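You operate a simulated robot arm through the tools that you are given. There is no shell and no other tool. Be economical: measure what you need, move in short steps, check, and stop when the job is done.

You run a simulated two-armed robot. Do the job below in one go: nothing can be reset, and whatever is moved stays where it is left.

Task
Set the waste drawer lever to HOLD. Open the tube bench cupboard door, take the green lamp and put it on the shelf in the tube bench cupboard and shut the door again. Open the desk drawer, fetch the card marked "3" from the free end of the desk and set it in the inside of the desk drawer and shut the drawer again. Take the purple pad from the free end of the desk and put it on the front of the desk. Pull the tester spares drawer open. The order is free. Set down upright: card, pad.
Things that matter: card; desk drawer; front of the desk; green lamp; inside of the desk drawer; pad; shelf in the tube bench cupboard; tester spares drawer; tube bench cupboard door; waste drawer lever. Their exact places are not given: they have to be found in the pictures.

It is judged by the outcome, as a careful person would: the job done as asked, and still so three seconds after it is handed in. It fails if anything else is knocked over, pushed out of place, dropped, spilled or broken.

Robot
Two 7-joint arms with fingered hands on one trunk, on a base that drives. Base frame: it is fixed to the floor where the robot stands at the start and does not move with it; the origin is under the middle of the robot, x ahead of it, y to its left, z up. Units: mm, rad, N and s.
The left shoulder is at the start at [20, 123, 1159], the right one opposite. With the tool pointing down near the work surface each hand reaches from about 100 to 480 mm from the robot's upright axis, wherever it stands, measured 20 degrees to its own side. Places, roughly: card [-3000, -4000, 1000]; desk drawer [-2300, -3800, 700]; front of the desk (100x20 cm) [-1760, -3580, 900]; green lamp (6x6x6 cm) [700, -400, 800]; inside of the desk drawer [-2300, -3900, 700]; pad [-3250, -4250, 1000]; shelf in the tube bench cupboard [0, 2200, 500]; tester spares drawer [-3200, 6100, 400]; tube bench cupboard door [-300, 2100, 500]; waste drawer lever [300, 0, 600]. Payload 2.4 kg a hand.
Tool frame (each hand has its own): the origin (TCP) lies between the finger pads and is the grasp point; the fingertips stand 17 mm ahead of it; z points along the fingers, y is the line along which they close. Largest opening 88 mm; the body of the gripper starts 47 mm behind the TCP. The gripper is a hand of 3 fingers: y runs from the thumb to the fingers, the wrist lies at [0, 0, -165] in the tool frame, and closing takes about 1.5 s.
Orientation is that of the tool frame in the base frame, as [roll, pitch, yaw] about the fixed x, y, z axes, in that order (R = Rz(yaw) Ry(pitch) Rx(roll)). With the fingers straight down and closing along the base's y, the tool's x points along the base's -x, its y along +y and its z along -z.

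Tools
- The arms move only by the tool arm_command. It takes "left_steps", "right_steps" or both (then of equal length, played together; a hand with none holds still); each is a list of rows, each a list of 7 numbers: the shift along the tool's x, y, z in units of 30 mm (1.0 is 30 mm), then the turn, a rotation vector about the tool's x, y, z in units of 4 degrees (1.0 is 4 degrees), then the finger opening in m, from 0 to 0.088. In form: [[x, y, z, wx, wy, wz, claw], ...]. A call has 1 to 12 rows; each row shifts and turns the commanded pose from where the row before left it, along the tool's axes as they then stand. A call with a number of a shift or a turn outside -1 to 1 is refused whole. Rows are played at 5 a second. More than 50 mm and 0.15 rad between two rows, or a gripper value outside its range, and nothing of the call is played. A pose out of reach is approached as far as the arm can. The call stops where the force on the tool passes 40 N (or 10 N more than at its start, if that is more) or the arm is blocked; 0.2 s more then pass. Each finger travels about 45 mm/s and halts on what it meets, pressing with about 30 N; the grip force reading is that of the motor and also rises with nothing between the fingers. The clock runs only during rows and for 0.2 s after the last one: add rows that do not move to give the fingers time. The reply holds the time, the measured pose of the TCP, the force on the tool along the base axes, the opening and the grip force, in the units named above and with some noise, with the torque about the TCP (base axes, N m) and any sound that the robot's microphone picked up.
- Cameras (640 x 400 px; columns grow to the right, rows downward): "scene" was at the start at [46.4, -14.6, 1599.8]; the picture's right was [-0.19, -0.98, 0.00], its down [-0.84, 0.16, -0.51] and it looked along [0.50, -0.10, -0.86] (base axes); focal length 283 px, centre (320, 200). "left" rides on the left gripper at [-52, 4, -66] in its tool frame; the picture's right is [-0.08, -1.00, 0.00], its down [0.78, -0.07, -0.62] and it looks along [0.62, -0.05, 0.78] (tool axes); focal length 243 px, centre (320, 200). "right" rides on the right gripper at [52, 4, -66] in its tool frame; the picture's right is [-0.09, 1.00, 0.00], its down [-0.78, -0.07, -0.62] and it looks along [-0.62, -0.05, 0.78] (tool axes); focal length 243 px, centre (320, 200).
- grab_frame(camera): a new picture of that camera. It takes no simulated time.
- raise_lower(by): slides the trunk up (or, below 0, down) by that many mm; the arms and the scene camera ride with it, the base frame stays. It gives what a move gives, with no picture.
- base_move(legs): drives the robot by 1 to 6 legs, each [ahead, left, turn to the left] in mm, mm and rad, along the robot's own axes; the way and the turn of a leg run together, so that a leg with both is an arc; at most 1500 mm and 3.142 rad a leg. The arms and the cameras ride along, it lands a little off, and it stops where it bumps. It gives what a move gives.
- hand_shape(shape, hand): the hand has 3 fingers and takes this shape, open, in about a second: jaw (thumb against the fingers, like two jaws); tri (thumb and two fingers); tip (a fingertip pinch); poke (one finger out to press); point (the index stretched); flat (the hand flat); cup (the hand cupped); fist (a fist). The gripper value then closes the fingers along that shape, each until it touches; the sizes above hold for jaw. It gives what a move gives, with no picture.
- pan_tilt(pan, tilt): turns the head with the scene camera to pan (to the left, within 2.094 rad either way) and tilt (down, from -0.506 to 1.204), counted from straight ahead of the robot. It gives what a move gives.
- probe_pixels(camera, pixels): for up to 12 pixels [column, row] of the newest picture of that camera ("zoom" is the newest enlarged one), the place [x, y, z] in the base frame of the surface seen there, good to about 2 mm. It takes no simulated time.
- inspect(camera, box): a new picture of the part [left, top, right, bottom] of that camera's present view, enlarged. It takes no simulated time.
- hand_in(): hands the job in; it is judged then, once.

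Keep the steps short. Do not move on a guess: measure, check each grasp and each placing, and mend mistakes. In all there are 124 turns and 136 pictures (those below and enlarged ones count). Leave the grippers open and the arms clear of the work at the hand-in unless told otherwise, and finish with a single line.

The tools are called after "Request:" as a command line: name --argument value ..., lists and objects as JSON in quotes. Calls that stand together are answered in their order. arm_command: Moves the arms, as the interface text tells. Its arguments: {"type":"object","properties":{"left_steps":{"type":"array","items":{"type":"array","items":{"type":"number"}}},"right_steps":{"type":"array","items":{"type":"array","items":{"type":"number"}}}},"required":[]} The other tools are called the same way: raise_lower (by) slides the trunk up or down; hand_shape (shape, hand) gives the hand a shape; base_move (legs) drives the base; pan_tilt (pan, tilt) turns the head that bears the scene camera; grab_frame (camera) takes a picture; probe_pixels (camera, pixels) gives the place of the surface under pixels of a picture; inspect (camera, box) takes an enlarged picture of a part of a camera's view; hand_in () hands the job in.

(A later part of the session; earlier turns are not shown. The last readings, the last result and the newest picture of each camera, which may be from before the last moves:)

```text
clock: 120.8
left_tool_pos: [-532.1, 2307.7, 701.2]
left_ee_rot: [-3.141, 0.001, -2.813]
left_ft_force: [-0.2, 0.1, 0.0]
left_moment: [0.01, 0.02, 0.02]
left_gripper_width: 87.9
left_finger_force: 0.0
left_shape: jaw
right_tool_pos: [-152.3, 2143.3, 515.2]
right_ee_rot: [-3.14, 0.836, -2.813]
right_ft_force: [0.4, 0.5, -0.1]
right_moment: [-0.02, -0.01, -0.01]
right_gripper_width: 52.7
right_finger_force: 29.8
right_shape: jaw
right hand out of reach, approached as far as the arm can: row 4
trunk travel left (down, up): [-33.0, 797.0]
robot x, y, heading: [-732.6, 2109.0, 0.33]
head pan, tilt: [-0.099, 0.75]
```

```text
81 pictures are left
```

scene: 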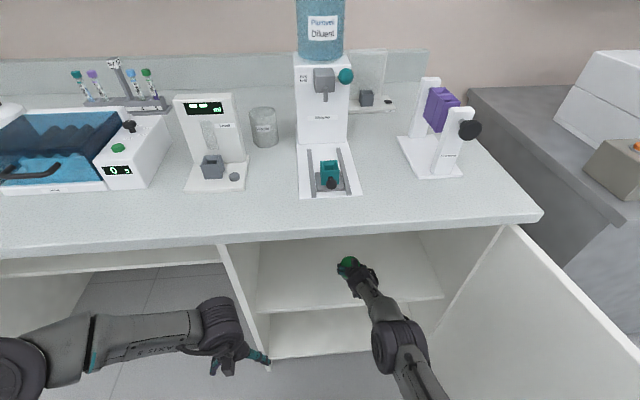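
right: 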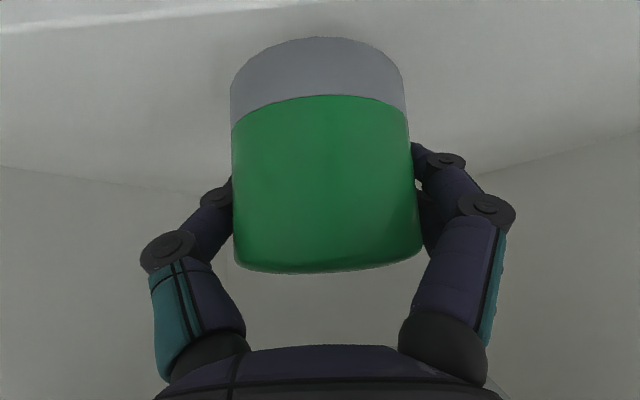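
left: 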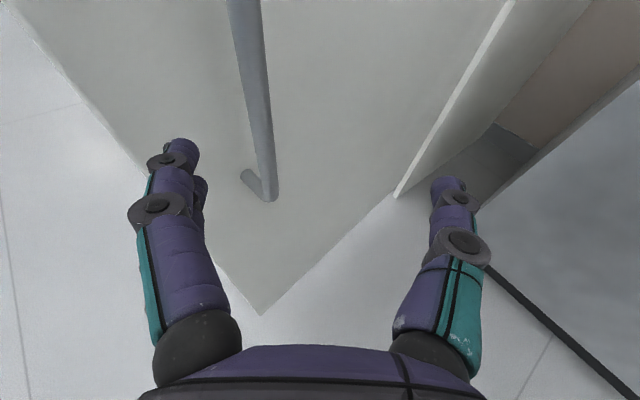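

The arm is at its reach limit, but the lamp is already 60 mm inside the shelf edge. I'll lower it with the trunk by 16 mm, then feel for contact.

Request:
arm_command --right_steps '[[0.223, 0, -0.248, 0, 0, 0, 0.04]]'

Request:
raise_lower --by -16

Request:
arm_command --right_steps '[[0.025, 0, 0.022, 0, 0, 0, 0.04], [0.025, 0, 0.022, 0, 0, 0, 0.04]]'

Request:
grab_frame --camera "right"

```text
clock: 121.2
left_tool_pos: [-532.8, 2308.1, 699.3]
left_ee_rot: [3.141, 0.001, -2.814]
left_ft_force: [1.0, 0.4, 0.0]
left_moment: [0.03, 0.0, 0.01]
left_gripper_width: 88.1
left_finger_force: 0.1
left_shape: jaw
right_tool_pos: [-161.9, 2147.8, 512.8]
right_ee_rot: [3.128, 0.828, -2.804]
right_ft_force: [-0.4, 0.3, -0.6]
right_moment: [-0.01, -0.05, 0.03]
right_gripper_width: 53.2
right_finger_force: 30.4
right_shape: jaw
right hand out of reach, approached as far as the arm can: row 1
trunk travel left (down, up): [-33.0, 797.0]
robot x, y, heading: [-735.1, 2109.6, 0.332]
head pan, tilt: [-0.099, 0.75]
```

```text
clock: 121.8
left_tool_pos: [-532.7, 2307.8, 684.3]
left_ee_rot: [-3.14, 0.002, -2.813]
left_ft_force: [0.0, 0.9, -0.5]
left_moment: [-0.01, 0.03, -0.02]
left_gripper_width: 87.8
left_finger_force: 0.0
left_shape: jaw
right_tool_pos: [-160.6, 2148.4, 497.4]
right_ee_rot: [3.125, 0.828, -2.804]
right_ft_force: [-0.5, -0.2, -0.8]
right_moment: [-0.01, 0.03, 0.02]
right_gripper_width: 52.6
right_finger_force: 30.2
right_shape: jaw
trunk travel left (down, up): [-17.0, 813.0]
robot x, y, heading: [-731.7, 2110.0, 0.329]
head pan, tilt: [-0.099, 0.75]
```

```text
clock: 122.4
left_tool_pos: [-533.0, 2308.9, 685.2]
left_ee_rot: [-3.141, 0.001, -2.815]
left_ft_force: [-0.1, -0.1, -0.2]
left_moment: [0.02, -0.01, -0.03]
left_gripper_width: 87.8
left_finger_force: 0.1
left_shape: jaw
right_tool_pos: [-161.7, 2147.5, 496.8]
right_ee_rot: [3.126, 0.829, -2.808]
right_ft_force: [1.0, -0.9, 7.4]
right_moment: [0.02, -0.02, 0.0]
right_gripper_width: 52.7
right_finger_force: 30.0
right_shape: jaw
trunk travel left (down, up): [-17.0, 813.0]
robot x, y, heading: [-729.6, 2112.3, 0.329]
head pan, tilt: [-0.099, 0.75]
```

```text
80 pictures are left
```

right: 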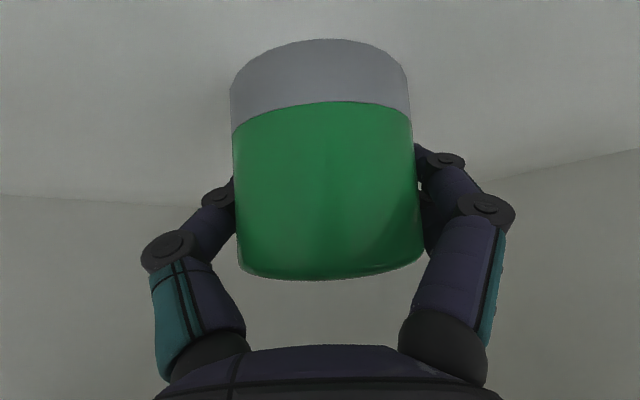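

Contact of 7 N: the lamp is on the shelf. I'll open the fingers, then back the base straight out.

Request:
arm_command --right_steps '[[0, 0, 0, 0, 0, 0, 0.06], [0, 0, 0, 0, 0, 0, 0.088], [0, 0, 0, 0, 0, 0, 0.088], [0, 0, 0, 0, 0, 0, 0.088], [0, 0, 0, 0, 0, 0, 0.088]]'

Request:
grab_frame --camera "right"

```text
clock: 123.6
left_tool_pos: [-531.9, 2308.5, 685.4]
left_ee_rot: [3.141, 0.003, -2.812]
left_ft_force: [0.2, -0.6, -0.1]
left_moment: [-0.02, -0.05, 0.03]
left_gripper_width: 87.8
left_finger_force: 0.1
left_shape: jaw
right_tool_pos: [-161.3, 2149.7, 494.7]
right_ee_rot: [3.127, 0.829, -2.805]
right_ft_force: [0.6, -0.5, 0.0]
right_moment: [0.04, -0.01, 0.01]
right_gripper_width: 88.2
right_finger_force: 0.1
right_shape: jaw
trunk travel left (down, up): [-17.0, 813.0]
robot x, y, heading: [-731.5, 2106.6, 0.325]
head pan, tilt: [-0.099, 0.75]
```

```text
79 pictures are left
```

right: 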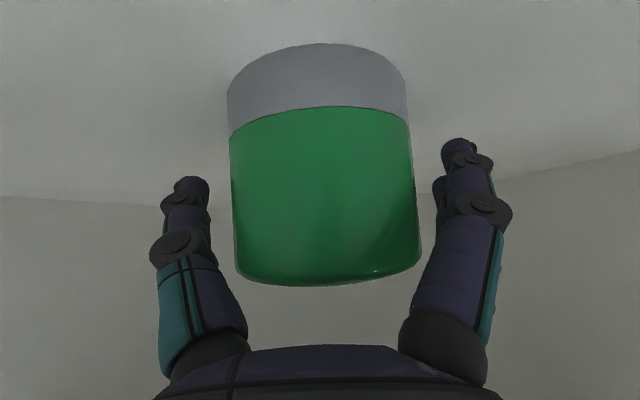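

The lamp is free on the shelf. I'll back out 560 mm and check it.

Request:
base_move --legs '[[-560, 0, 0]]'

Request:
grab_frame --camera "scene"

```text
clock: 126.8
left_tool_pos: [-1063.9, 2126.3, 685.1]
left_ee_rot: [-3.141, 0.001, -2.815]
left_ft_force: [0.8, 0.2, -0.2]
left_moment: [0.0, 0.0, 0.02]
left_gripper_width: 87.8
left_finger_force: 0.0
left_shape: jaw
right_tool_pos: [-694.7, 1966.0, 495.2]
right_ee_rot: [3.125, 0.828, -2.805]
right_ft_force: [0.4, 0.2, 0.0]
right_moment: [-0.02, 0.02, 0.02]
right_gripper_width: 88.0
right_finger_force: 0.0
right_shape: jaw
trunk travel left (down, up): [-17.0, 813.0]
robot x, y, heading: [-1266.2, 1930.7, 0.325]
head pan, tilt: [-0.099, 0.75]
```

```text
78 pictures are left
```

scene: 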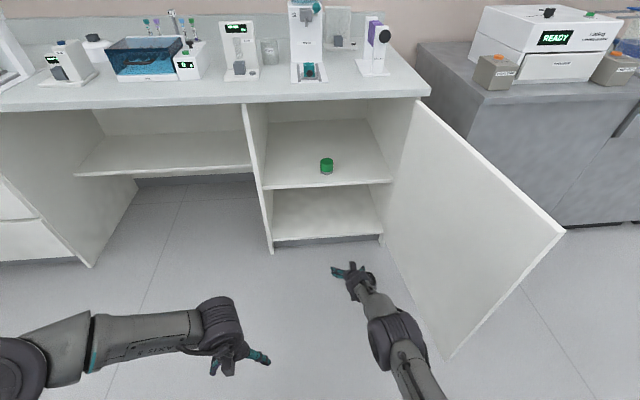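

The lamp stands upright on the shelf at (327,166). Next is closing the door: I'll measure the door tip and back off 300 mm.

Request:
probe_pixels --camera "scene" --pixels '[[560, 234], [455, 352], [415, 110], [383, 240]]'

Request:
base_move --legs '[[-310, 0, 0]]'

Request:
arm_command --right_steps '[[0, 0, 0, 0, 0, 0, 0.04], [0, 0, 0, 0, 0, 0, 0.0], [0, 0, 0, 0, 0, 0, 0.0], [0, 0, 0, 0, 0, 0, 0.0], [0, 0, 0, 0, 0, 0, 0.0], [0, 0, 0, 0, 0, 0, 0.0], [0, 0, 0, 0, 0, 0, 0.0], [0, 0, 0, 0, 0, 0, 0.0]]'

```text
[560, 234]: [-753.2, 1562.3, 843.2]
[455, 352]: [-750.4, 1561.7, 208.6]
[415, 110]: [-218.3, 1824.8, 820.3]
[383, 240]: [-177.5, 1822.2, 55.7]
```

```text
clock: 128.9
left_tool_pos: [-1357.1, 2027.5, 686.2]
left_ee_rot: [-3.14, 0.002, -2.815]
left_ft_force: [0.4, -0.5, -0.4]
left_moment: [0.01, 0.03, -0.01]
left_gripper_width: 87.9
left_finger_force: 0.1
left_shape: jaw
right_tool_pos: [-987.1, 1866.8, 495.2]
right_ee_rot: [3.128, 0.827, -2.807]
right_ft_force: [0.4, -0.1, 0.1]
right_moment: [0.01, 0.0, -0.02]
right_gripper_width: 88.0
right_finger_force: 0.0
right_shape: jaw
trunk travel left (down, up): [-17.0, 813.0]
robot x, y, heading: [-1561.5, 1827.2, 0.324]
head pan, tilt: [-0.099, 0.75]
```

```text
clock: 130.7
left_tool_pos: [-1357.1, 2026.0, 684.7]
left_ee_rot: [3.14, 0.002, -2.816]
left_ft_force: [0.5, -0.1, 0.1]
left_moment: [-0.03, 0.03, 0.01]
left_gripper_width: 87.8
left_finger_force: 0.1
left_shape: jaw
right_tool_pos: [-987.9, 1866.7, 495.9]
right_ee_rot: [3.125, 0.829, -2.81]
right_ft_force: [-0.8, 0.3, 0.9]
right_moment: [-0.01, -0.02, -0.03]
right_gripper_width: 0.3
right_finger_force: 30.5
right_shape: jaw
trunk travel left (down, up): [-17.0, 813.0]
robot x, y, heading: [-1560.9, 1829.8, 0.327]
head pan, tilt: [-0.099, 0.75]
```

The door tip is 594 mm out and 76 mm right of the hinge. I'll slide 500 mm right, then 300 mm forward, to put the closed right hand outside the door.

Request:
base_move --legs '[[0, -505, 0], [300, 0, 0]]'

Request:
grab_frame --camera "scene"

```text
clock: 135.3
left_tool_pos: [-911.3, 1649.1, 685.1]
left_ee_rot: [-3.141, 0.002, -2.81]
left_ft_force: [0.3, -0.9, 0.0]
left_moment: [0.0, -0.03, -0.02]
left_gripper_width: 87.9
left_finger_force: 0.1
left_shape: jaw
right_tool_pos: [-540.6, 1489.0, 493.7]
right_ee_rot: [3.126, 0.829, -2.804]
right_ft_force: [-0.7, 0.4, -0.5]
right_moment: [-0.01, 0.03, -0.02]
right_gripper_width: 0.0
right_finger_force: 30.7
right_shape: jaw
trunk travel left (down, up): [-17.0, 813.0]
robot x, y, heading: [-1115.4, 1445.7, 0.335]
head pan, tilt: [-0.099, 0.75]
```

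```text
77 pictures are left
```

scene: 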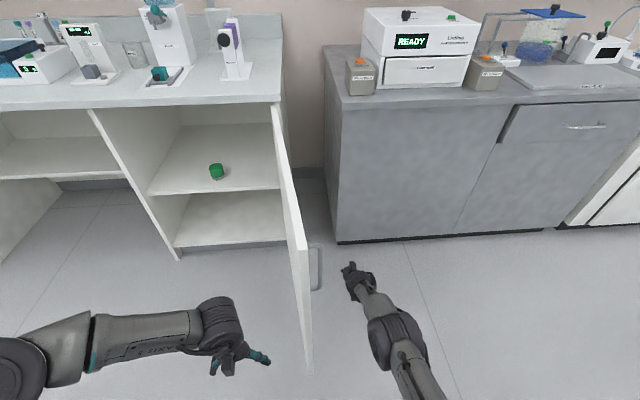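

The hand is to the right of the open door and the left hand stays outside the door's sweep. I'll push left along the closing arc in steps.

Request:
base_move --legs '[[-15, 232, 0], [33, 146, 0]]'

Request:
grab_frame --camera "scene"

```text
clock: 138.1
left_tool_pos: [-1016.8, 2013.6, 685.7]
left_ee_rot: [-3.14, 0.003, -2.812]
left_ft_force: [1.1, -0.2, -0.5]
left_moment: [0.0, 0.03, 0.03]
left_gripper_width: 87.9
left_finger_force: 0.1
left_shape: jaw
right_tool_pos: [-647.5, 1854.7, 495.3]
right_ee_rot: [3.125, 0.829, -2.804]
right_ft_force: [0.5, 0.2, 0.8]
right_moment: [-0.02, 0.0, -0.01]
right_gripper_width: 0.1
right_finger_force: 30.0
right_shape: jaw
trunk travel left (down, up): [-17.0, 813.0]
robot x, y, heading: [-1217.9, 1814.8, 0.327]
head pan, tilt: [-0.099, 0.75]
```

```text
76 pictures are left
```

scene: 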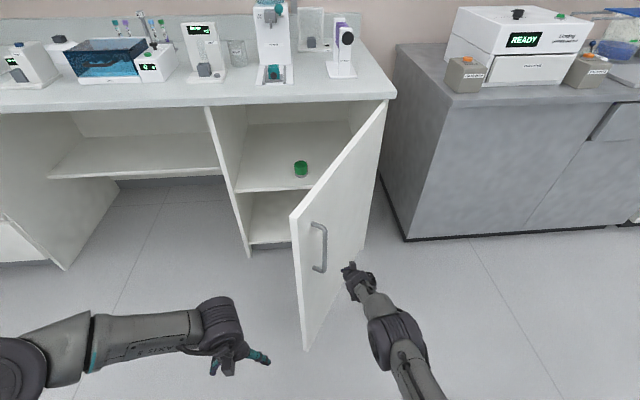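

The door follows, now at about 60°. Continuing.

Request:
base_move --legs '[[82, 127, 0], [119, 91, 0]]'

Request:
grab_frame --camera "scene"

```text
clock: 140.4
left_tool_pos: [-899.0, 2287.0, 684.8]
left_ee_rot: [-3.139, 0.003, -2.809]
left_ft_force: [0.0, 0.4, -0.1]
left_moment: [0.04, 0.01, -0.01]
left_gripper_width: 88.0
left_finger_force: 0.0
left_shape: jaw
right_tool_pos: [-527.3, 2128.5, 496.2]
right_ee_rot: [3.125, 0.83, -2.803]
right_ft_force: [-0.5, -0.3, 1.1]
right_moment: [-0.01, -0.04, 0.03]
right_gripper_width: 0.2
right_finger_force: 29.9
right_shape: jaw
trunk travel left (down, up): [-17.0, 813.0]
robot x, y, heading: [-1098.4, 2093.1, 0.331]
head pan, tilt: [-0.099, 0.75]
```

```text
75 pictures are left
```

scene: 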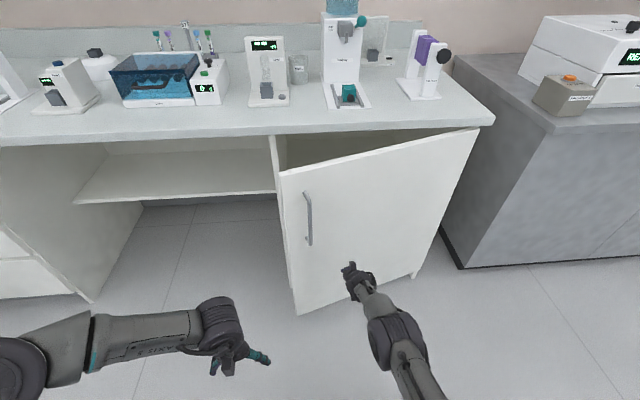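

About 20° remain. I'll push straight forward.

Request:
base_move --legs '[[140, 0, 0]]'

Request:
grab_frame --camera "scene"

```text
clock: 141.7
left_tool_pos: [-765.6, 2333.5, 683.7]
left_ee_rot: [3.141, 0.003, -2.809]
left_ft_force: [0.4, 0.2, -0.6]
left_moment: [-0.01, 0.03, 0.03]
left_gripper_width: 87.8
left_finger_force: 0.1
left_shape: jaw
right_tool_pos: [-396.0, 2174.1, 495.3]
right_ee_rot: [3.127, 0.83, -2.802]
right_ft_force: [0.6, 0.1, 0.9]
right_moment: [0.01, 0.02, -0.03]
right_gripper_width: 0.0
right_finger_force: 30.1
right_shape: jaw
trunk travel left (down, up): [-17.0, 813.0]
robot x, y, heading: [-964.9, 2130.1, 0.329]
head pan, tilt: [-0.099, 0.75]
```

```text
74 pictures are left
```

scene: 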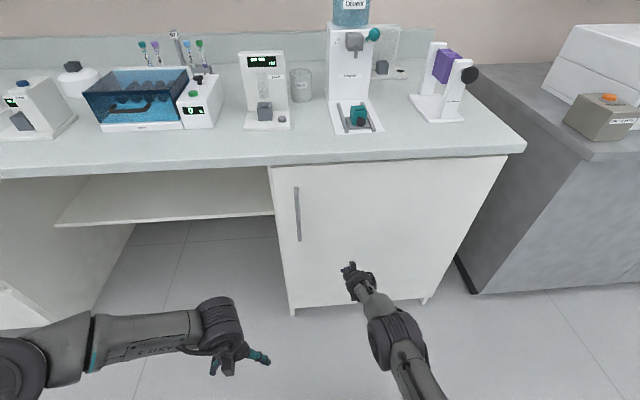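

Nearly shut. I'll probe the door's free edge against its closed place (face line through [-382,2382]) and push 45 mm more.

Request:
base_move --legs '[[40, 0, 0]]'

Request:
grab_frame --camera "scene"

Request:
inspect --camera "scene" --box '[255, 150, 375, 330]'

Request:
probe_pixels --camera "scene" --pixels '[[285, 190], [290, 240], [298, 290], [350, 200], [450, 190], [480, 180]]'

```text
clock: 142.6
left_tool_pos: [-727.6, 2346.0, 685.3]
left_ee_rot: [3.142, 0.002, -2.811]
left_ft_force: [-0.4, -1.1, -0.8]
left_moment: [0.01, 0.0, 0.03]
left_gripper_width: 87.7
left_finger_force: 0.1
left_shape: jaw
right_tool_pos: [-357.6, 2187.3, 495.3]
right_ee_rot: [3.126, 0.831, -2.803]
right_ft_force: [-0.8, 0.8, -0.3]
right_moment: [-0.01, 0.0, 0.01]
right_gripper_width: 0.1
right_finger_force: 29.9
right_shape: jaw
trunk travel left (down, up): [-17.0, 813.0]
robot x, y, heading: [-928.2, 2145.2, 0.334]
head pan, tilt: [-0.099, 0.75]
```

```text
73 pictures are left
```

scene: 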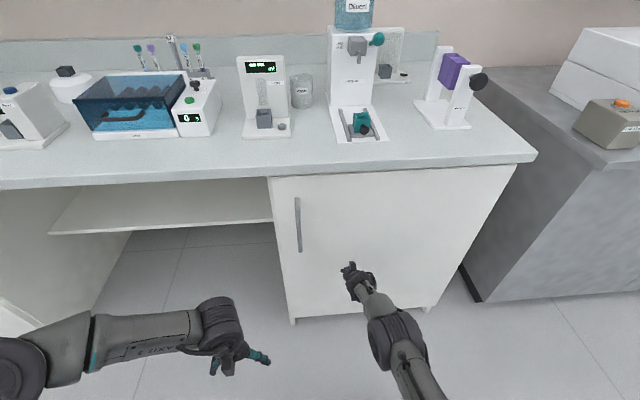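

```text
2.22 times, centred on (315, 240) of scene
```

zoom: 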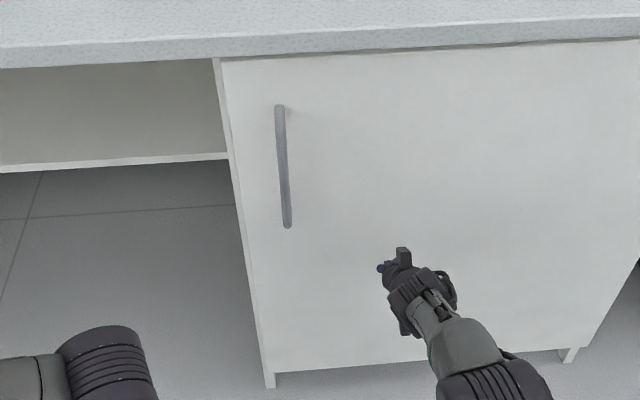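

```text
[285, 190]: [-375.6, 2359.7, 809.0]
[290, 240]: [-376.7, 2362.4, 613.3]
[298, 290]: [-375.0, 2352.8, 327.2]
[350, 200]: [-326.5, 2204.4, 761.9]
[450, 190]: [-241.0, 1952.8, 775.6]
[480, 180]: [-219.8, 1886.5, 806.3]
```

The door's free edge matches its original closed line to within 1–2 mm. I'll give a gentle 9 mm nudge to be sure, then withdraw.

Request:
arm_command --right_steps '[[-0.1, 0, 0.11, 0, 0, 0, 0], [-0.1, 0, 0.11, 0, 0, 0, 0], [0, 0, 0, 0, 0, 0, 0]]'

Request:
base_move --legs '[[-350, 0, 0]]'

Request:
grab_frame --camera "scene"

Request:
raise_lower --by 340

```text
clock: 143.4
left_tool_pos: [-728.7, 2345.0, 684.7]
left_ee_rot: [-3.141, 0.002, -2.81]
left_ft_force: [0.6, 0.5, 0.1]
left_moment: [0.0, 0.02, -0.03]
left_gripper_width: 87.8
left_finger_force: 0.2
left_shape: jaw
right_tool_pos: [-352.5, 2188.7, 495.6]
right_ee_rot: [3.126, 0.828, -2.805]
right_ft_force: [-0.1, 0.4, 0.0]
right_moment: [-0.03, 0.02, -0.02]
right_gripper_width: 0.1
right_finger_force: 29.8
right_shape: jaw
right hand out of reach, approached as far as the arm can: row 2
trunk travel left (down, up): [-17.0, 813.0]
robot x, y, heading: [-924.8, 2147.9, 0.33]
head pan, tilt: [-0.099, 0.75]
```

```text
clock: 145.7
left_tool_pos: [-1057.4, 2232.3, 685.9]
left_ee_rot: [-3.141, 0.004, -2.813]
left_ft_force: [-0.2, -1.1, 0.4]
left_moment: [-0.02, -0.01, 0.01]
left_gripper_width: 87.9
left_finger_force: 0.0
left_shape: jaw
right_tool_pos: [-682.1, 2073.9, 495.3]
right_ee_rot: [3.127, 0.829, -2.806]
right_ft_force: [0.0, 0.1, 0.3]
right_moment: [0.0, 0.03, -0.01]
right_gripper_width: 0.0
right_finger_force: 30.1
right_shape: jaw
trunk travel left (down, up): [-17.0, 813.0]
robot x, y, heading: [-1260.1, 2033.8, 0.33]
head pan, tilt: [-0.099, 0.75]
```

```text
71 pictures are left
```

scene: 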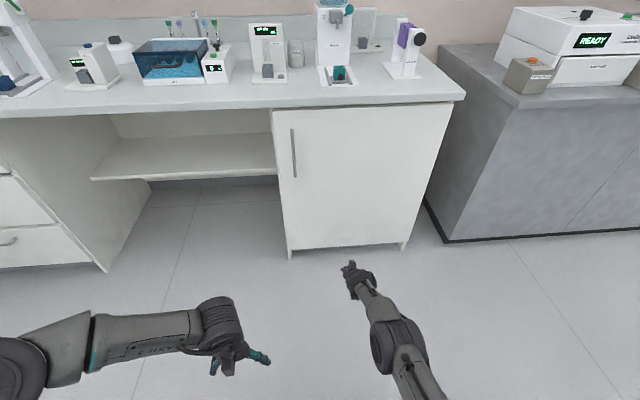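

```text
clock: 149.0
left_tool_pos: [-1055.9, 2231.9, 1025.7]
left_ee_rot: [-3.141, 0.0, -2.814]
left_ft_force: [0.0, 0.4, -0.4]
left_moment: [-0.01, -0.02, 0.04]
left_gripper_width: 87.8
left_finger_force: 0.1
left_shape: jaw
right_tool_pos: [-682.3, 2072.8, 836.7]
right_ee_rot: [3.125, 0.829, -2.807]
right_ft_force: [0.6, 1.0, 0.5]
right_moment: [0.01, -0.01, -0.02]
right_gripper_width: 0.0
right_finger_force: 30.3
right_shape: jaw
trunk travel left (down, up): [-357.0, 473.0]
robot x, y, heading: [-1255.5, 2034.4, 0.325]
head pan, tilt: [-0.099, 0.75]
```

The door is shut. I'll fold the right arm back, then turn along the aisle toward the spares drawer at [-3200,6100] and look.

Request:
arm_command --right_steps '[[0.142, 0, -0.8, 0, 1, 0, 0.04], [0.197, 0, -0.789, 0, 1, 0, 0.088], [0.252, 0, -0.773, 0, 1, 0, 0.088], [0.305, 0, -0.754, 0, 1, 0, 0.088], [0.357, 0, -0.73, 0, 1, 0, 0.088], [0.408, 0, -0.703, 0, 1, 0, 0.088], [0.456, 0, -0.674, 0, 1, 0, 0.088], [0.502, 0, -0.64, 0, 1, 0, 0.088], [0.544, 0, -0.604, 0, 1, 0, 0.088], [0.585, 0, -0.564, 0, 1, 0, 0.088], [0.623, 0, -0.522, 0, 1, 0, 0.088], [0.659, 0, -0.477, 0, 1, 0, 0.088]]'

Request:
base_move --legs '[[0, 0, 1.57]]'

Request:
pan_tilt --pan 0.1 --tilt 0.35

Request:
grab_frame --camera "scene"

```text
clock: 151.6
left_tool_pos: [-1057.7, 2232.3, 1025.1]
left_ee_rot: [3.141, 0.002, -2.814]
left_ft_force: [-0.5, -0.9, 0.4]
left_moment: [-0.03, 0.0, -0.01]
left_gripper_width: 87.7
left_finger_force: 0.1
left_shape: jaw
right_tool_pos: [-914.1, 1989.8, 992.6]
right_ee_rot: [3.131, -0.01, -2.795]
right_ft_force: [0.2, 0.4, 0.2]
right_moment: [-0.01, 0.04, 0.01]
right_gripper_width: 87.6
right_finger_force: 0.1
right_shape: jaw
trunk travel left (down, up): [-357.0, 473.0]
robot x, y, heading: [-1257.8, 2036.6, 0.329]
head pan, tilt: [-0.099, 0.75]
```

```text
clock: 155.8
left_tool_pos: [-1457.6, 2235.2, 1024.3]
left_ee_rot: [-3.141, 0.003, -1.24]
left_ft_force: [-0.4, -1.1, 0.3]
left_moment: [0.01, -0.03, -0.01]
left_gripper_width: 88.0
left_finger_force: 0.2
left_shape: jaw
right_tool_pos: [-1214.0, 2377.7, 991.9]
right_ee_rot: [3.13, -0.007, -1.223]
right_ft_force: [-0.2, 0.9, -0.3]
right_moment: [-0.03, 0.01, 0.01]
right_gripper_width: 87.9
right_finger_force: 0.0
right_shape: jaw
trunk travel left (down, up): [-357.0, 473.0]
robot x, y, heading: [-1259.1, 2033.6, 1.899]
head pan, tilt: [-0.099, 0.75]
```

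```text
clock: 156.7
left_tool_pos: [-1457.9, 2235.1, 1025.2]
left_ee_rot: [3.141, 0.002, -1.239]
left_ft_force: [-0.5, 0.0, -0.2]
left_moment: [0.02, 0.01, 0.03]
left_gripper_width: 87.8
left_finger_force: 0.1
left_shape: jaw
right_tool_pos: [-1213.2, 2378.4, 992.0]
right_ee_rot: [3.13, -0.009, -1.221]
right_ft_force: [-0.3, -1.1, -0.7]
right_moment: [0.02, 0.03, -0.01]
right_gripper_width: 87.8
right_finger_force: 0.1
right_shape: jaw
trunk travel left (down, up): [-357.0, 473.0]
robot x, y, heading: [-1256.6, 2029.6, 1.909]
head pan, tilt: [0.099, 0.351]
```

```text
70 pictures are left
```

scene: 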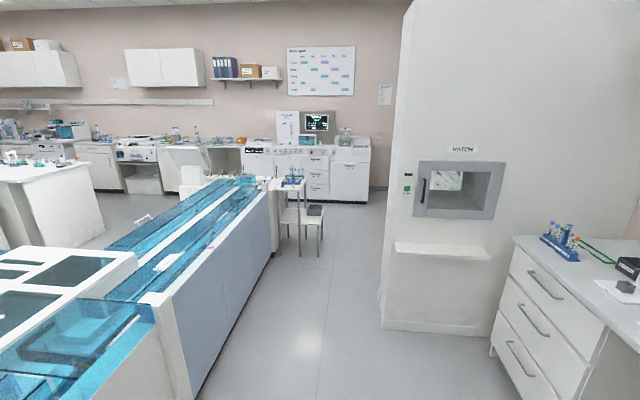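

The far bench has drawers near (316,175) under a tester with a screen. I'll zoom and probe.

Request:
inspect --camera "scene" --box '[230, 100, 390, 210]'

Request:
probe_pixels --camera "scene" --pixels '[[318, 164], [318, 178], [318, 190], [350, 175], [290, 210], [318, 240], [385, 260], [240, 310], [270, 220], [425, 280]]'

```text
3.64 times, centred on (310, 155) of scene
```

zoom: 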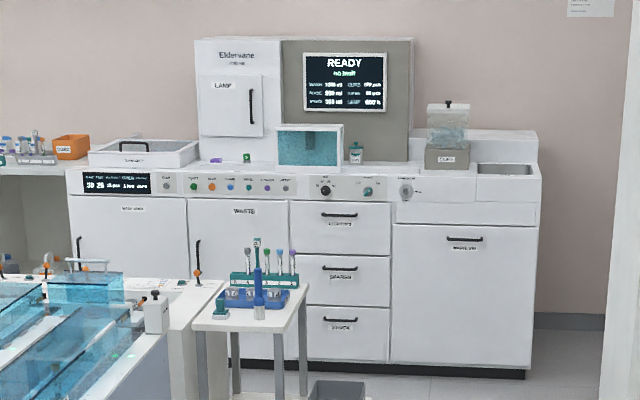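

```text
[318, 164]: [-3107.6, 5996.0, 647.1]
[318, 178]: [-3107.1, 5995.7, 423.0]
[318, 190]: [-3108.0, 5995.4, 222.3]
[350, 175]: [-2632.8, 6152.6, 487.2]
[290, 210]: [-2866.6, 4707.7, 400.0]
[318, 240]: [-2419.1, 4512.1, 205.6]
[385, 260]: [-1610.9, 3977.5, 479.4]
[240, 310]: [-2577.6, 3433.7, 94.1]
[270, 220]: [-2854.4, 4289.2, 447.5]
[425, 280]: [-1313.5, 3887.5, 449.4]
```

Three drawers, the middle one perhaps labelled SPARES. The passage between the tank, a small table and the hatch cabinet looks narrow. I'll drive 1000 mm closer and look at the floor there.

Request:
base_move --legs '[[0, 230, 0], [1000, 0, 0]]'

Request:
pan_tilt --pan 0 --tilt 0.5

Request:
grab_frame --camera "scene"

```text
clock: 163.2
left_tool_pos: [-2004.9, 3099.5, 1025.2]
left_ee_rot: [-3.14, 0.001, -1.233]
left_ft_force: [-0.2, -0.1, -0.5]
left_moment: [0.0, 0.01, -0.04]
left_gripper_width: 88.0
left_finger_force: 0.1
left_shape: jaw
right_tool_pos: [-1762.4, 3245.3, 991.2]
right_ee_rot: [3.131, -0.01, -1.215]
right_ft_force: [-0.6, 0.2, -0.7]
right_moment: [-0.01, 0.01, -0.03]
right_gripper_width: 87.9
right_finger_force: 0.1
right_shape: jaw
trunk travel left (down, up): [-357.0, 473.0]
robot x, y, heading: [-1803.1, 2897.0, 1.911]
head pan, tilt: [0.099, 0.351]
```

```text
clock: 163.9
left_tool_pos: [-2005.5, 3098.7, 1023.7]
left_ee_rot: [3.141, 0.002, -1.233]
left_ft_force: [1.5, -0.4, -0.7]
left_moment: [-0.03, 0.03, -0.01]
left_gripper_width: 87.9
left_finger_force: 0.0
left_shape: jaw
right_tool_pos: [-1762.1, 3244.3, 992.5]
right_ee_rot: [3.132, -0.008, -1.214]
right_ft_force: [1.3, 0.7, -0.2]
right_moment: [0.0, -0.02, -0.03]
right_gripper_width: 88.1
right_finger_force: 0.1
right_shape: jaw
trunk travel left (down, up): [-357.0, 473.0]
robot x, y, heading: [-1804.5, 2898.2, 1.906]
head pan, tilt: [0.0, 0.499]
```

```text
68 pictures are left
```

scene: 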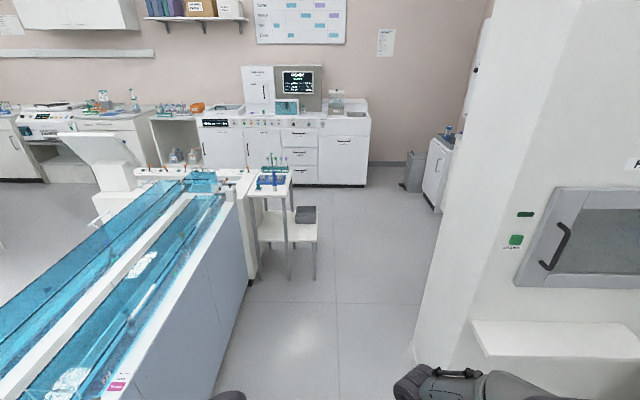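

I'll probe the stool leg, the cabinet corners and the drawer face.

Request:
probe_pixels --camera "scene" --pixels '[[316, 276], [290, 278], [258, 278], [412, 345], [440, 205], [420, 175], [300, 165], [300, 154], [300, 142], [248, 282], [345, 160], [440, 250]]'

Request:
inspect --camera "scene" --box '[190, 60, 390, 200]'

```text
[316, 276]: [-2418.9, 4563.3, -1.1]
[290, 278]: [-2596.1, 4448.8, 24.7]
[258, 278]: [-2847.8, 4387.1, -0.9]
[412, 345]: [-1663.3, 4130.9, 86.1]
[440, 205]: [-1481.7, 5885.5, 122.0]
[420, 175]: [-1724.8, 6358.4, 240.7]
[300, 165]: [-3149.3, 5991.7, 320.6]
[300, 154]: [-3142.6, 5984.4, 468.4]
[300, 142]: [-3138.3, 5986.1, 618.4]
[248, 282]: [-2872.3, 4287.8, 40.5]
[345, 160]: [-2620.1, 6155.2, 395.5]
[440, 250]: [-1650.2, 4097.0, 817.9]
```

```text
2.86 times, centred on (290, 130) of scene
```

zoom: 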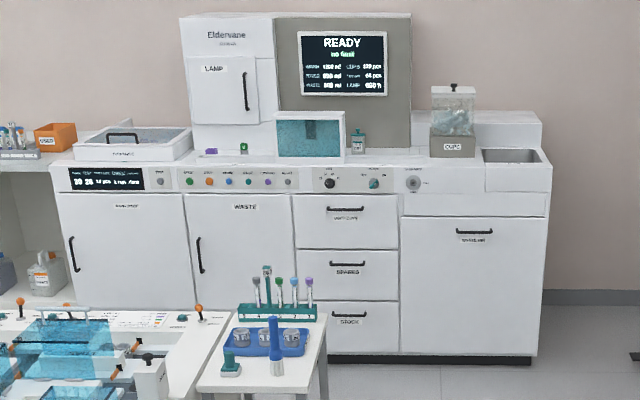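

The passage is clear if I go straight, then diagonally right round the stool. I'll drive through in small legs.

Request:
base_move --legs '[[0, 50, -0.009], [1190, 0, 0], [245, -300, 0]]'

Request:
grab_frame --camera "scene"

```text
clock: 172.5
left_tool_pos: [-2215.1, 4538.7, 1025.5]
left_ee_rot: [3.14, 0.003, -1.255]
left_ft_force: [-0.7, 0.0, -0.7]
left_moment: [0.01, 0.02, 0.02]
left_gripper_width: 87.8
left_finger_force: 0.1
left_shape: jaw
right_tool_pos: [-1968.6, 4680.1, 992.1]
right_ee_rot: [3.131, -0.007, -1.237]
right_ft_force: [-0.2, -0.3, 0.5]
right_moment: [0.0, -0.01, -0.02]
right_gripper_width: 88.1
right_finger_force: 0.0
right_shape: jaw
trunk travel left (down, up): [-357.0, 473.0]
robot x, y, heading: [-2018.3, 4333.7, 1.885]
head pan, tilt: [0.0, 0.499]
```

```text
66 pictures are left
```

scene: 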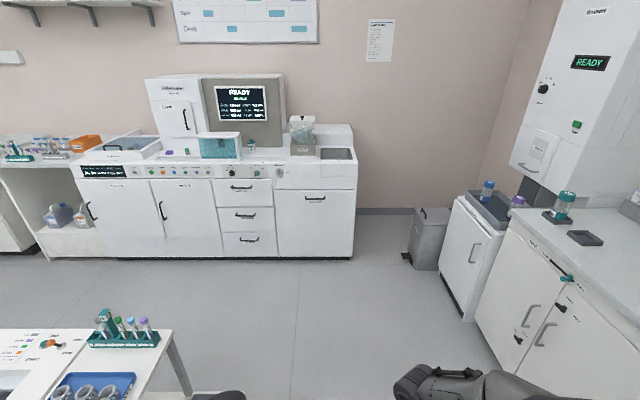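

Past the partition. I'll probe the table corner, the right-hand counter and the drawers before the next legs.

Request:
probe_pixels --camera "scene" --pixels '[[174, 336], [190, 388], [475, 320], [245, 214], [245, 189], [245, 240], [232, 216], [258, 216]]'

Request:
base_move --legs '[[400, -150, 0.012], [750, 0, 0]]'

Request:
pan_tilt --pan 0.35 --tilt 0.7

Request:
grab_frame --camera "scene"

```text
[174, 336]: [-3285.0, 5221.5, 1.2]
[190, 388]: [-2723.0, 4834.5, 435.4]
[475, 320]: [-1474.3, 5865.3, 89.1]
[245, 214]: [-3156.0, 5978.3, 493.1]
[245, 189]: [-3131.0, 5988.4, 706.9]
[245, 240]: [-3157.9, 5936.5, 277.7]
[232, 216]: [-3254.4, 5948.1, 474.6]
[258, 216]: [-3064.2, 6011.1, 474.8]
```

```text
clock: 178.8
left_tool_pos: [-2441.8, 5671.8, 1025.2]
left_ee_rot: [-3.141, 0.001, -1.244]
left_ft_force: [-0.5, 0.2, 0.0]
left_moment: [-0.01, 0.0, 0.01]
left_gripper_width: 88.1
left_finger_force: 0.0
left_shape: jaw
right_tool_pos: [-2199.4, 5813.5, 991.9]
right_ee_rot: [3.131, -0.01, -1.225]
right_ft_force: [0.5, 0.2, 0.4]
right_moment: [0.04, -0.06, 0.01]
right_gripper_width: 88.2
right_finger_force: 0.2
right_shape: jaw
trunk travel left (down, up): [-357.0, 473.0]
robot x, y, heading: [-2242.4, 5468.8, 1.896]
head pan, tilt: [0.0, 0.499]
```

```text
clock: 179.6
left_tool_pos: [-2442.0, 5671.8, 1024.0]
left_ee_rot: [-3.141, 0.002, -1.244]
left_ft_force: [-0.7, -0.5, 0.1]
left_moment: [-0.02, 0.04, 0.0]
left_gripper_width: 87.7
left_finger_force: 0.2
left_shape: jaw
right_tool_pos: [-2199.5, 5814.0, 992.3]
right_ee_rot: [3.131, -0.01, -1.226]
right_ft_force: [0.8, -1.0, 1.2]
right_moment: [0.02, -0.01, 0.0]
right_gripper_width: 88.0
right_finger_force: 0.0
right_shape: jaw
trunk travel left (down, up): [-357.0, 473.0]
robot x, y, heading: [-2245.1, 5469.8, 1.901]
head pan, tilt: [0.351, 0.7]
```

```text
65 pictures are left
```

scene: 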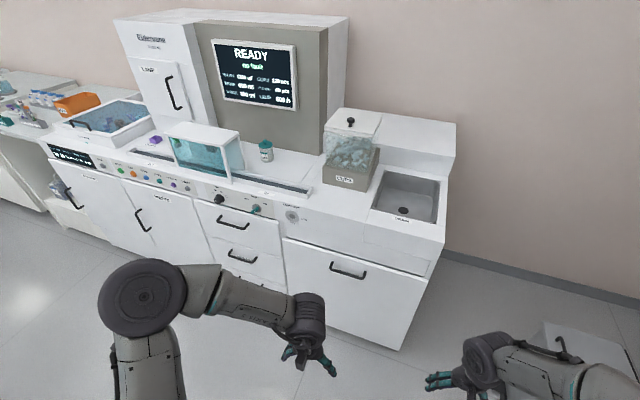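

Robot at [-2245,5470]. The spares handle is at ≈[-3156,5978,~480]. I'll drive 200 mm forward and 548 mm left, lower the trunk, then roll the left hand 90° to grip the horizontal bar.

Request:
base_move --legs '[[200, 0, 0], [0, 548, 0]]'

Request:
raise_lower --by -330

Request:
pan_tilt --pan 0.1 --tilt 0.8

Request:
grab_frame --camera "scene"

Request:
arm_command --left_steps '[[0, 0, 0, 0, 0, 1, 0.088], [0, 0, 0, 0, 0, 1, 0.088], [0, 0, 0, 0, 0, 1, 0.088], [0, 0, 0, 0, 0, 1, 0.088], [0, 0, 0, 0, 0, 1, 0.088], [0, 0, 0, 0, 0, 1, 0.088], [0, 0, 0, 0, 0, 1, 0.088], [0, 0, 0, 0, 0, 1, 0.088], [0, 0, 0, 0, 0, 1, 0.088], [0, 0, 0, 0, 0, 1, 0.088], [0, 0, 0, 0, 0, 1, 0.088], [0, 0, 0, 0, 0, 1, 0.088]]'

```text
clock: 184.0
left_tool_pos: [-3030.2, 5683.0, 1024.7]
left_ee_rot: [3.141, 0.002, -1.247]
left_ft_force: [-0.1, -0.5, 0.4]
left_moment: [-0.04, -0.02, 0.02]
left_gripper_width: 87.9
left_finger_force: 0.1
left_shape: jaw
right_tool_pos: [-2786.2, 5825.1, 991.9]
right_ee_rot: [3.131, -0.009, -1.229]
right_ft_force: [0.9, 0.2, -0.6]
right_moment: [0.02, 0.01, 0.01]
right_gripper_width: 87.7
right_finger_force: 0.0
right_shape: jaw
trunk travel left (down, up): [-357.0, 473.0]
robot x, y, heading: [-2832.7, 5480.6, 1.894]
head pan, tilt: [0.351, 0.7]
```

```text
clock: 187.2
left_tool_pos: [-3029.2, 5683.9, 696.0]
left_ee_rot: [3.141, 0.0, -1.246]
left_ft_force: [0.2, 0.1, 0.4]
left_moment: [0.02, 0.0, 0.02]
left_gripper_width: 87.9
left_finger_force: 0.1
left_shape: jaw
right_tool_pos: [-2785.3, 5825.3, 661.6]
right_ee_rot: [3.131, -0.008, -1.23]
right_ft_force: [-0.9, -0.9, -0.5]
right_moment: [0.0, 0.05, -0.01]
right_gripper_width: 87.9
right_finger_force: 0.0
right_shape: jaw
trunk travel left (down, up): [-27.0, 803.0]
robot x, y, heading: [-2830.0, 5478.4, 1.897]
head pan, tilt: [0.351, 0.7]
```

```text
clock: 188.0
left_tool_pos: [-3028.9, 5682.4, 695.7]
left_ee_rot: [-3.141, 0.002, -1.247]
left_ft_force: [0.2, -0.3, 0.1]
left_moment: [0.03, 0.02, 0.0]
left_gripper_width: 88.1
left_finger_force: 0.1
left_shape: jaw
right_tool_pos: [-2785.4, 5824.7, 662.3]
right_ee_rot: [3.13, -0.009, -1.232]
right_ft_force: [0.3, -0.1, -0.7]
right_moment: [-0.02, 0.01, -0.03]
right_gripper_width: 87.9
right_finger_force: 0.1
right_shape: jaw
trunk travel left (down, up): [-27.0, 803.0]
robot x, y, heading: [-2833.1, 5482.8, 1.895]
head pan, tilt: [0.099, 0.799]
```

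```text
64 pictures are left
```

scene: 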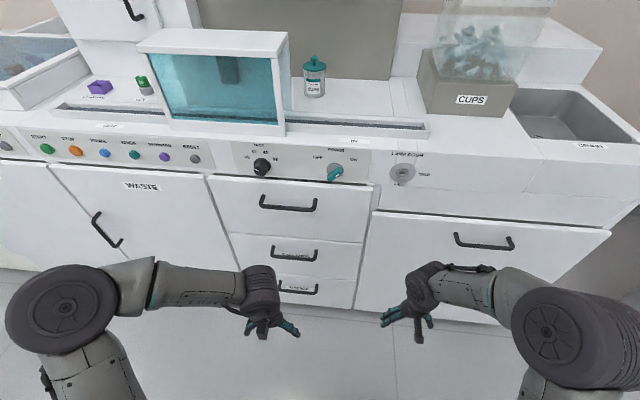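

```text
clock: 190.6
left_tool_pos: [-3029.7, 5683.8, 695.5]
left_ee_rot: [3.14, 0.004, -2.086]
left_ft_force: [0.1, -0.2, -0.6]
left_moment: [0.02, 0.0, 0.05]
left_gripper_width: 87.9
left_finger_force: 0.0
left_shape: jaw
right_tool_pos: [-2784.7, 5824.5, 661.2]
right_ee_rot: [3.13, -0.009, -1.228]
right_ft_force: [0.1, -0.6, 0.2]
right_moment: [0.0, -0.01, 0.0]
right_gripper_width: 87.8
right_finger_force: 0.1
right_shape: jaw
trunk travel left (down, up): [-27.0, 803.0]
robot x, y, heading: [-2832.2, 5478.1, 1.894]
head pan, tilt: [0.099, 0.799]
```

The three drawers are visible, with handles at (290,206), (295,255) and (300,290). I'll zoom to read the labels and measure the middle bar.

Request:
inspect --camera "scene" --box '[230, 180, 360, 310]'

Request:
probe_pixels --camera "scene" --pixels '[[275, 257], [295, 261], [315, 261], [295, 245], [290, 209], [300, 291], [340, 255], [273, 249], [317, 254]]'

Request:
arm_command --left_steps '[[0, 0, 0, 0, 0, 1, 0.088], [0, 0, 0, 0, 0, 1, 0.088], [0, 0, 0, 0, 0, 1, 0.088], [0, 0, 0, 0, 0, 1, 0.088], [0, 0, 0, 0, 0, 1, 0.088], [0, 0, 0, 0, 0, 1, 0.088], [0, 0, 0, 0, 0, 1, 0.088], [0, 0, 0, 0, 0, 1, 0.088], [0, 0, 0, 0, 0, 1, 0.088], [0, 0, 0, 0, 0, 1, 0.088], [0, 0, 0, 0, 0, 0.5, 0.088]]'

```text
3.08 times, centred on (295, 245) of scene
```

zoom: 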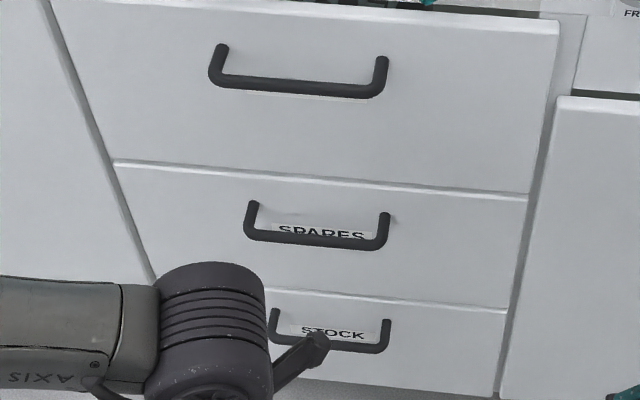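

```text
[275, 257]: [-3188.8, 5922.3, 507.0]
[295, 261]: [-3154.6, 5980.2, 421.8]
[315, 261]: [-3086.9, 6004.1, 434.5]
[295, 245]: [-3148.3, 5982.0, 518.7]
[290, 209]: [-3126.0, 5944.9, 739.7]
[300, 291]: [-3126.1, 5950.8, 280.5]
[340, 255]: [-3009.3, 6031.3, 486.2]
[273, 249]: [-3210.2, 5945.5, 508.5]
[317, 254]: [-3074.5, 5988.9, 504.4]
```

```text
clock: 193.0
left_tool_pos: [-3029.2, 5682.9, 694.7]
left_ee_rot: [3.141, 0.001, -2.819]
left_ft_force: [-0.7, 0.2, 0.1]
left_moment: [0.0, 0.02, 0.01]
left_gripper_width: 88.1
left_finger_force: 0.0
left_shape: jaw
right_tool_pos: [-2784.1, 5825.8, 662.1]
right_ee_rot: [3.132, -0.008, -1.229]
right_ft_force: [-0.5, 0.5, -0.2]
right_moment: [-0.01, -0.02, 0.0]
right_gripper_width: 87.9
right_finger_force: 0.1
right_shape: jaw
trunk travel left (down, up): [-27.0, 803.0]
robot x, y, heading: [-2833.5, 5483.3, 1.893]
head pan, tilt: [0.099, 0.799]
```

SPARES is the middle drawer, its bar centre ≈[-3136,5945,507]. I'll tilt the left hand forward while moving to a point 75 mm in front of the bar.

Request:
arm_command --left_steps '[[0.035, 0.383, 0.348, -1, 0, 0, 0.088], [0.035, 0.358, 0.374, -1, 0, 0, 0.088], [0.035, 0.331, 0.398, -1, 0, 0, 0.088], [0.035, 0.302, 0.42, -1, 0, 0, 0.088], [0.035, 0.272, 0.44, -1, 0, 0, 0.088], [0.035, 0.241, 0.458, -1, 0, 0, 0.088], [0.035, 0.208, 0.474, -1, 0, 0, 0.088], [0.035, 0.175, 0.487, -1, 0, 0, 0.088], [0.035, 0.14, 0.498, -1, 0, 0, 0.088]]'

Request:
arm_command --left_steps '[[0.035, 0.105, 0.507, -1, 0, 0, 0.088], [0.035, 0.07, 0.513, -1, 0, 0, 0.088], [0.035, 0.034, 0.516, -1, 0, 0, 0.088], [0.035, -0.002, 0.517, -1, 0, 0, 0.088], [0.035, -0.038, 0.516, -1, 0, 0, 0.088], [0.035, -0.074, 0.512, -1, 0, 0, 0.088], [0.035, -0.11, 0.506, -1, 0, 0, 0.088], [0.035, -0.145, 0.497, -1, 0, 0, 0.088], [0.035, -0.179, 0.485, -1, 0, 0, 0.088]]'

Request:
grab_frame --camera "left"

Request:
grab_frame --camera "scene"

```text
clock: 195.0
left_tool_pos: [-3072.0, 5779.1, 601.7]
left_ee_rot: [2.509, 0.001, -2.815]
left_ft_force: [0.7, -1.3, 0.2]
left_moment: [0.01, 0.0, 0.02]
left_gripper_width: 87.8
left_finger_force: 0.0
left_shape: jaw
right_tool_pos: [-2785.0, 5824.7, 662.0]
right_ee_rot: [3.131, -0.009, -1.229]
right_ft_force: [-0.9, -0.2, 0.3]
right_moment: [0.02, 0.04, 0.01]
right_gripper_width: 87.8
right_finger_force: 0.1
right_shape: jaw
trunk travel left (down, up): [-27.0, 803.0]
robot x, y, heading: [-2833.0, 5481.8, 1.899]
head pan, tilt: [0.099, 0.799]
```

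```text
clock: 197.0
left_tool_pos: [-3113.9, 5872.9, 507.1]
left_ee_rot: [1.881, 0.0, -2.816]
left_ft_force: [-0.5, -0.3, 0.8]
left_moment: [-0.02, 0.03, 0.04]
left_gripper_width: 87.8
left_finger_force: 0.0
left_shape: jaw
right_tool_pos: [-2784.6, 5824.8, 663.3]
right_ee_rot: [3.133, -0.01, -1.229]
right_ft_force: [0.0, -0.2, -0.7]
right_moment: [-0.01, 0.0, -0.02]
right_gripper_width: 87.8
right_finger_force: 0.1
right_shape: jaw
trunk travel left (down, up): [-27.0, 803.0]
robot x, y, heading: [-2831.4, 5481.9, 1.896]
head pan, tilt: [0.099, 0.799]
```

```text
62 pictures are left
```

left: 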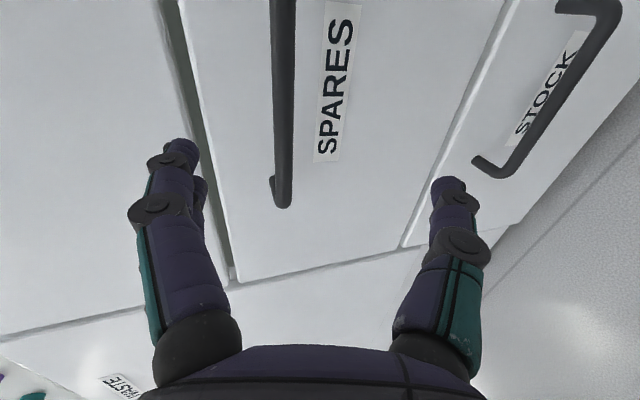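

```text
61 pictures are left
```

scene: 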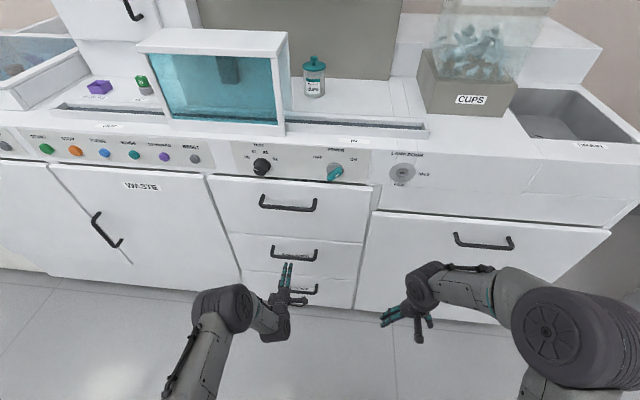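

The SPARES bar lies between the fingers and is centred. I'll advance 75 mm level and close on it.

Request:
arm_command --left_steps '[[0, 0.258, 0.793, 0, 0, 0, 0.088], [0, 0.258, 0.793, 0, 0, 0, 0.088], [0, 0.24, 0.74, 0, 0, 0, 0.088], [0, 0, 0, 0, 0, 0, 0.04], [0, 0, 0, 0, 0, 0, 0.0], [0, 0, 0, 0, 0, 0, 0.0], [0, 0, 0, 0, 0, 0, 0.0], [0, 0, 0, 0, 0, 0, 0.0], [0, 0, 0, 0, 0, 0, 0.0], [0, 0, 0, 0, 0, 0, 0.0]]'

Request:
grab_frame --camera "left"

```text
clock: 199.2
left_tool_pos: [-3137.2, 5942.4, 505.6]
left_ee_rot: [1.887, 0.001, -2.817]
left_ft_force: [0.6, -2.1, -11.7]
left_moment: [0.27, 0.09, 0.02]
left_gripper_width: 0.0
left_finger_force: 29.9
left_shape: jaw
right_tool_pos: [-2786.1, 5825.4, 661.6]
right_ee_rot: [3.132, -0.011, -1.228]
right_ft_force: [-0.3, 0.9, 0.6]
right_moment: [0.01, -0.01, 0.0]
right_gripper_width: 87.7
right_finger_force: 0.1
right_shape: jaw
trunk travel left (down, up): [-27.0, 803.0]
robot x, y, heading: [-2830.1, 5483.7, 1.899]
head pan, tilt: [0.099, 0.799]
```

```text
60 pictures are left
```

left: 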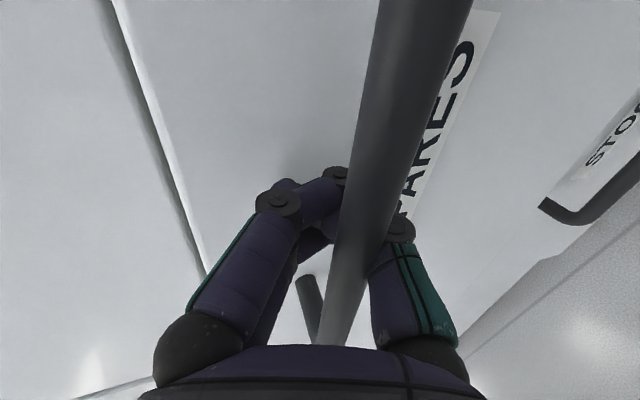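

Hooked on the bar. I'll pull back 130 mm with the base and check that the drawer follows.

Request:
base_move --legs '[[-130, 0, 0]]'

Request:
grab_frame --camera "scene"

```text
clock: 200.5
left_tool_pos: [-3095.8, 5819.2, 507.7]
left_ee_rot: [1.885, 0.0, -2.818]
left_ft_force: [-3.6, -1.6, -17.8]
left_moment: [0.4, 0.14, -0.08]
left_gripper_width: 0.3
left_finger_force: 30.2
left_shape: jaw
right_tool_pos: [-2744.3, 5700.5, 662.0]
right_ee_rot: [3.131, -0.009, -1.229]
right_ft_force: [-0.6, -0.4, 1.0]
right_moment: [-0.02, -0.06, -0.01]
right_gripper_width: 87.7
right_finger_force: 0.0
right_shape: jaw
trunk travel left (down, up): [-27.0, 803.0]
robot x, y, heading: [-2787.0, 5360.0, 1.894]
head pan, tilt: [0.099, 0.799]
```

```text
59 pictures are left
```

scene: 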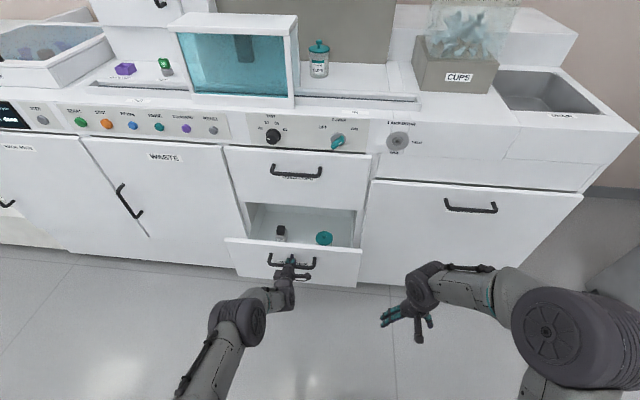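

The drawer is opening. Another 140 mm.

Request:
base_move --legs '[[-140, 0, 0]]'

Request:
grab_frame --camera "scene"

```text
clock: 201.8
left_tool_pos: [-3060.1, 5711.8, 505.3]
left_ee_rot: [1.89, 0.0, -2.815]
left_ft_force: [-7.7, 21.9, -20.1]
left_moment: [0.44, 0.14, 0.02]
left_gripper_width: 0.1
left_finger_force: 29.4
left_shape: jaw
right_tool_pos: [-2707.3, 5594.7, 662.5]
right_ee_rot: [3.131, -0.012, -1.229]
right_ft_force: [0.3, 0.0, -1.0]
right_moment: [0.01, 0.0, 0.01]
right_gripper_width: 87.9
right_finger_force: 0.1
right_shape: jaw
trunk travel left (down, up): [-27.0, 803.0]
robot x, y, heading: [-2752.2, 5247.4, 1.897]
head pan, tilt: [0.099, 0.799]
stopped in leg 1: the force on the tool passed its limit at 89 N (the readings are from after the stop); the commanded pose is now the measured one
```

```text
58 pictures are left
```

scene: 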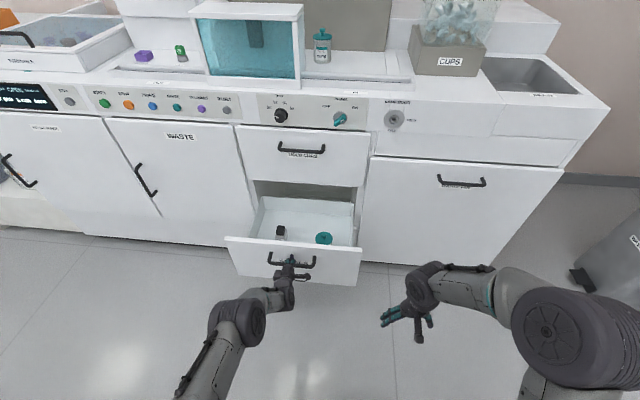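

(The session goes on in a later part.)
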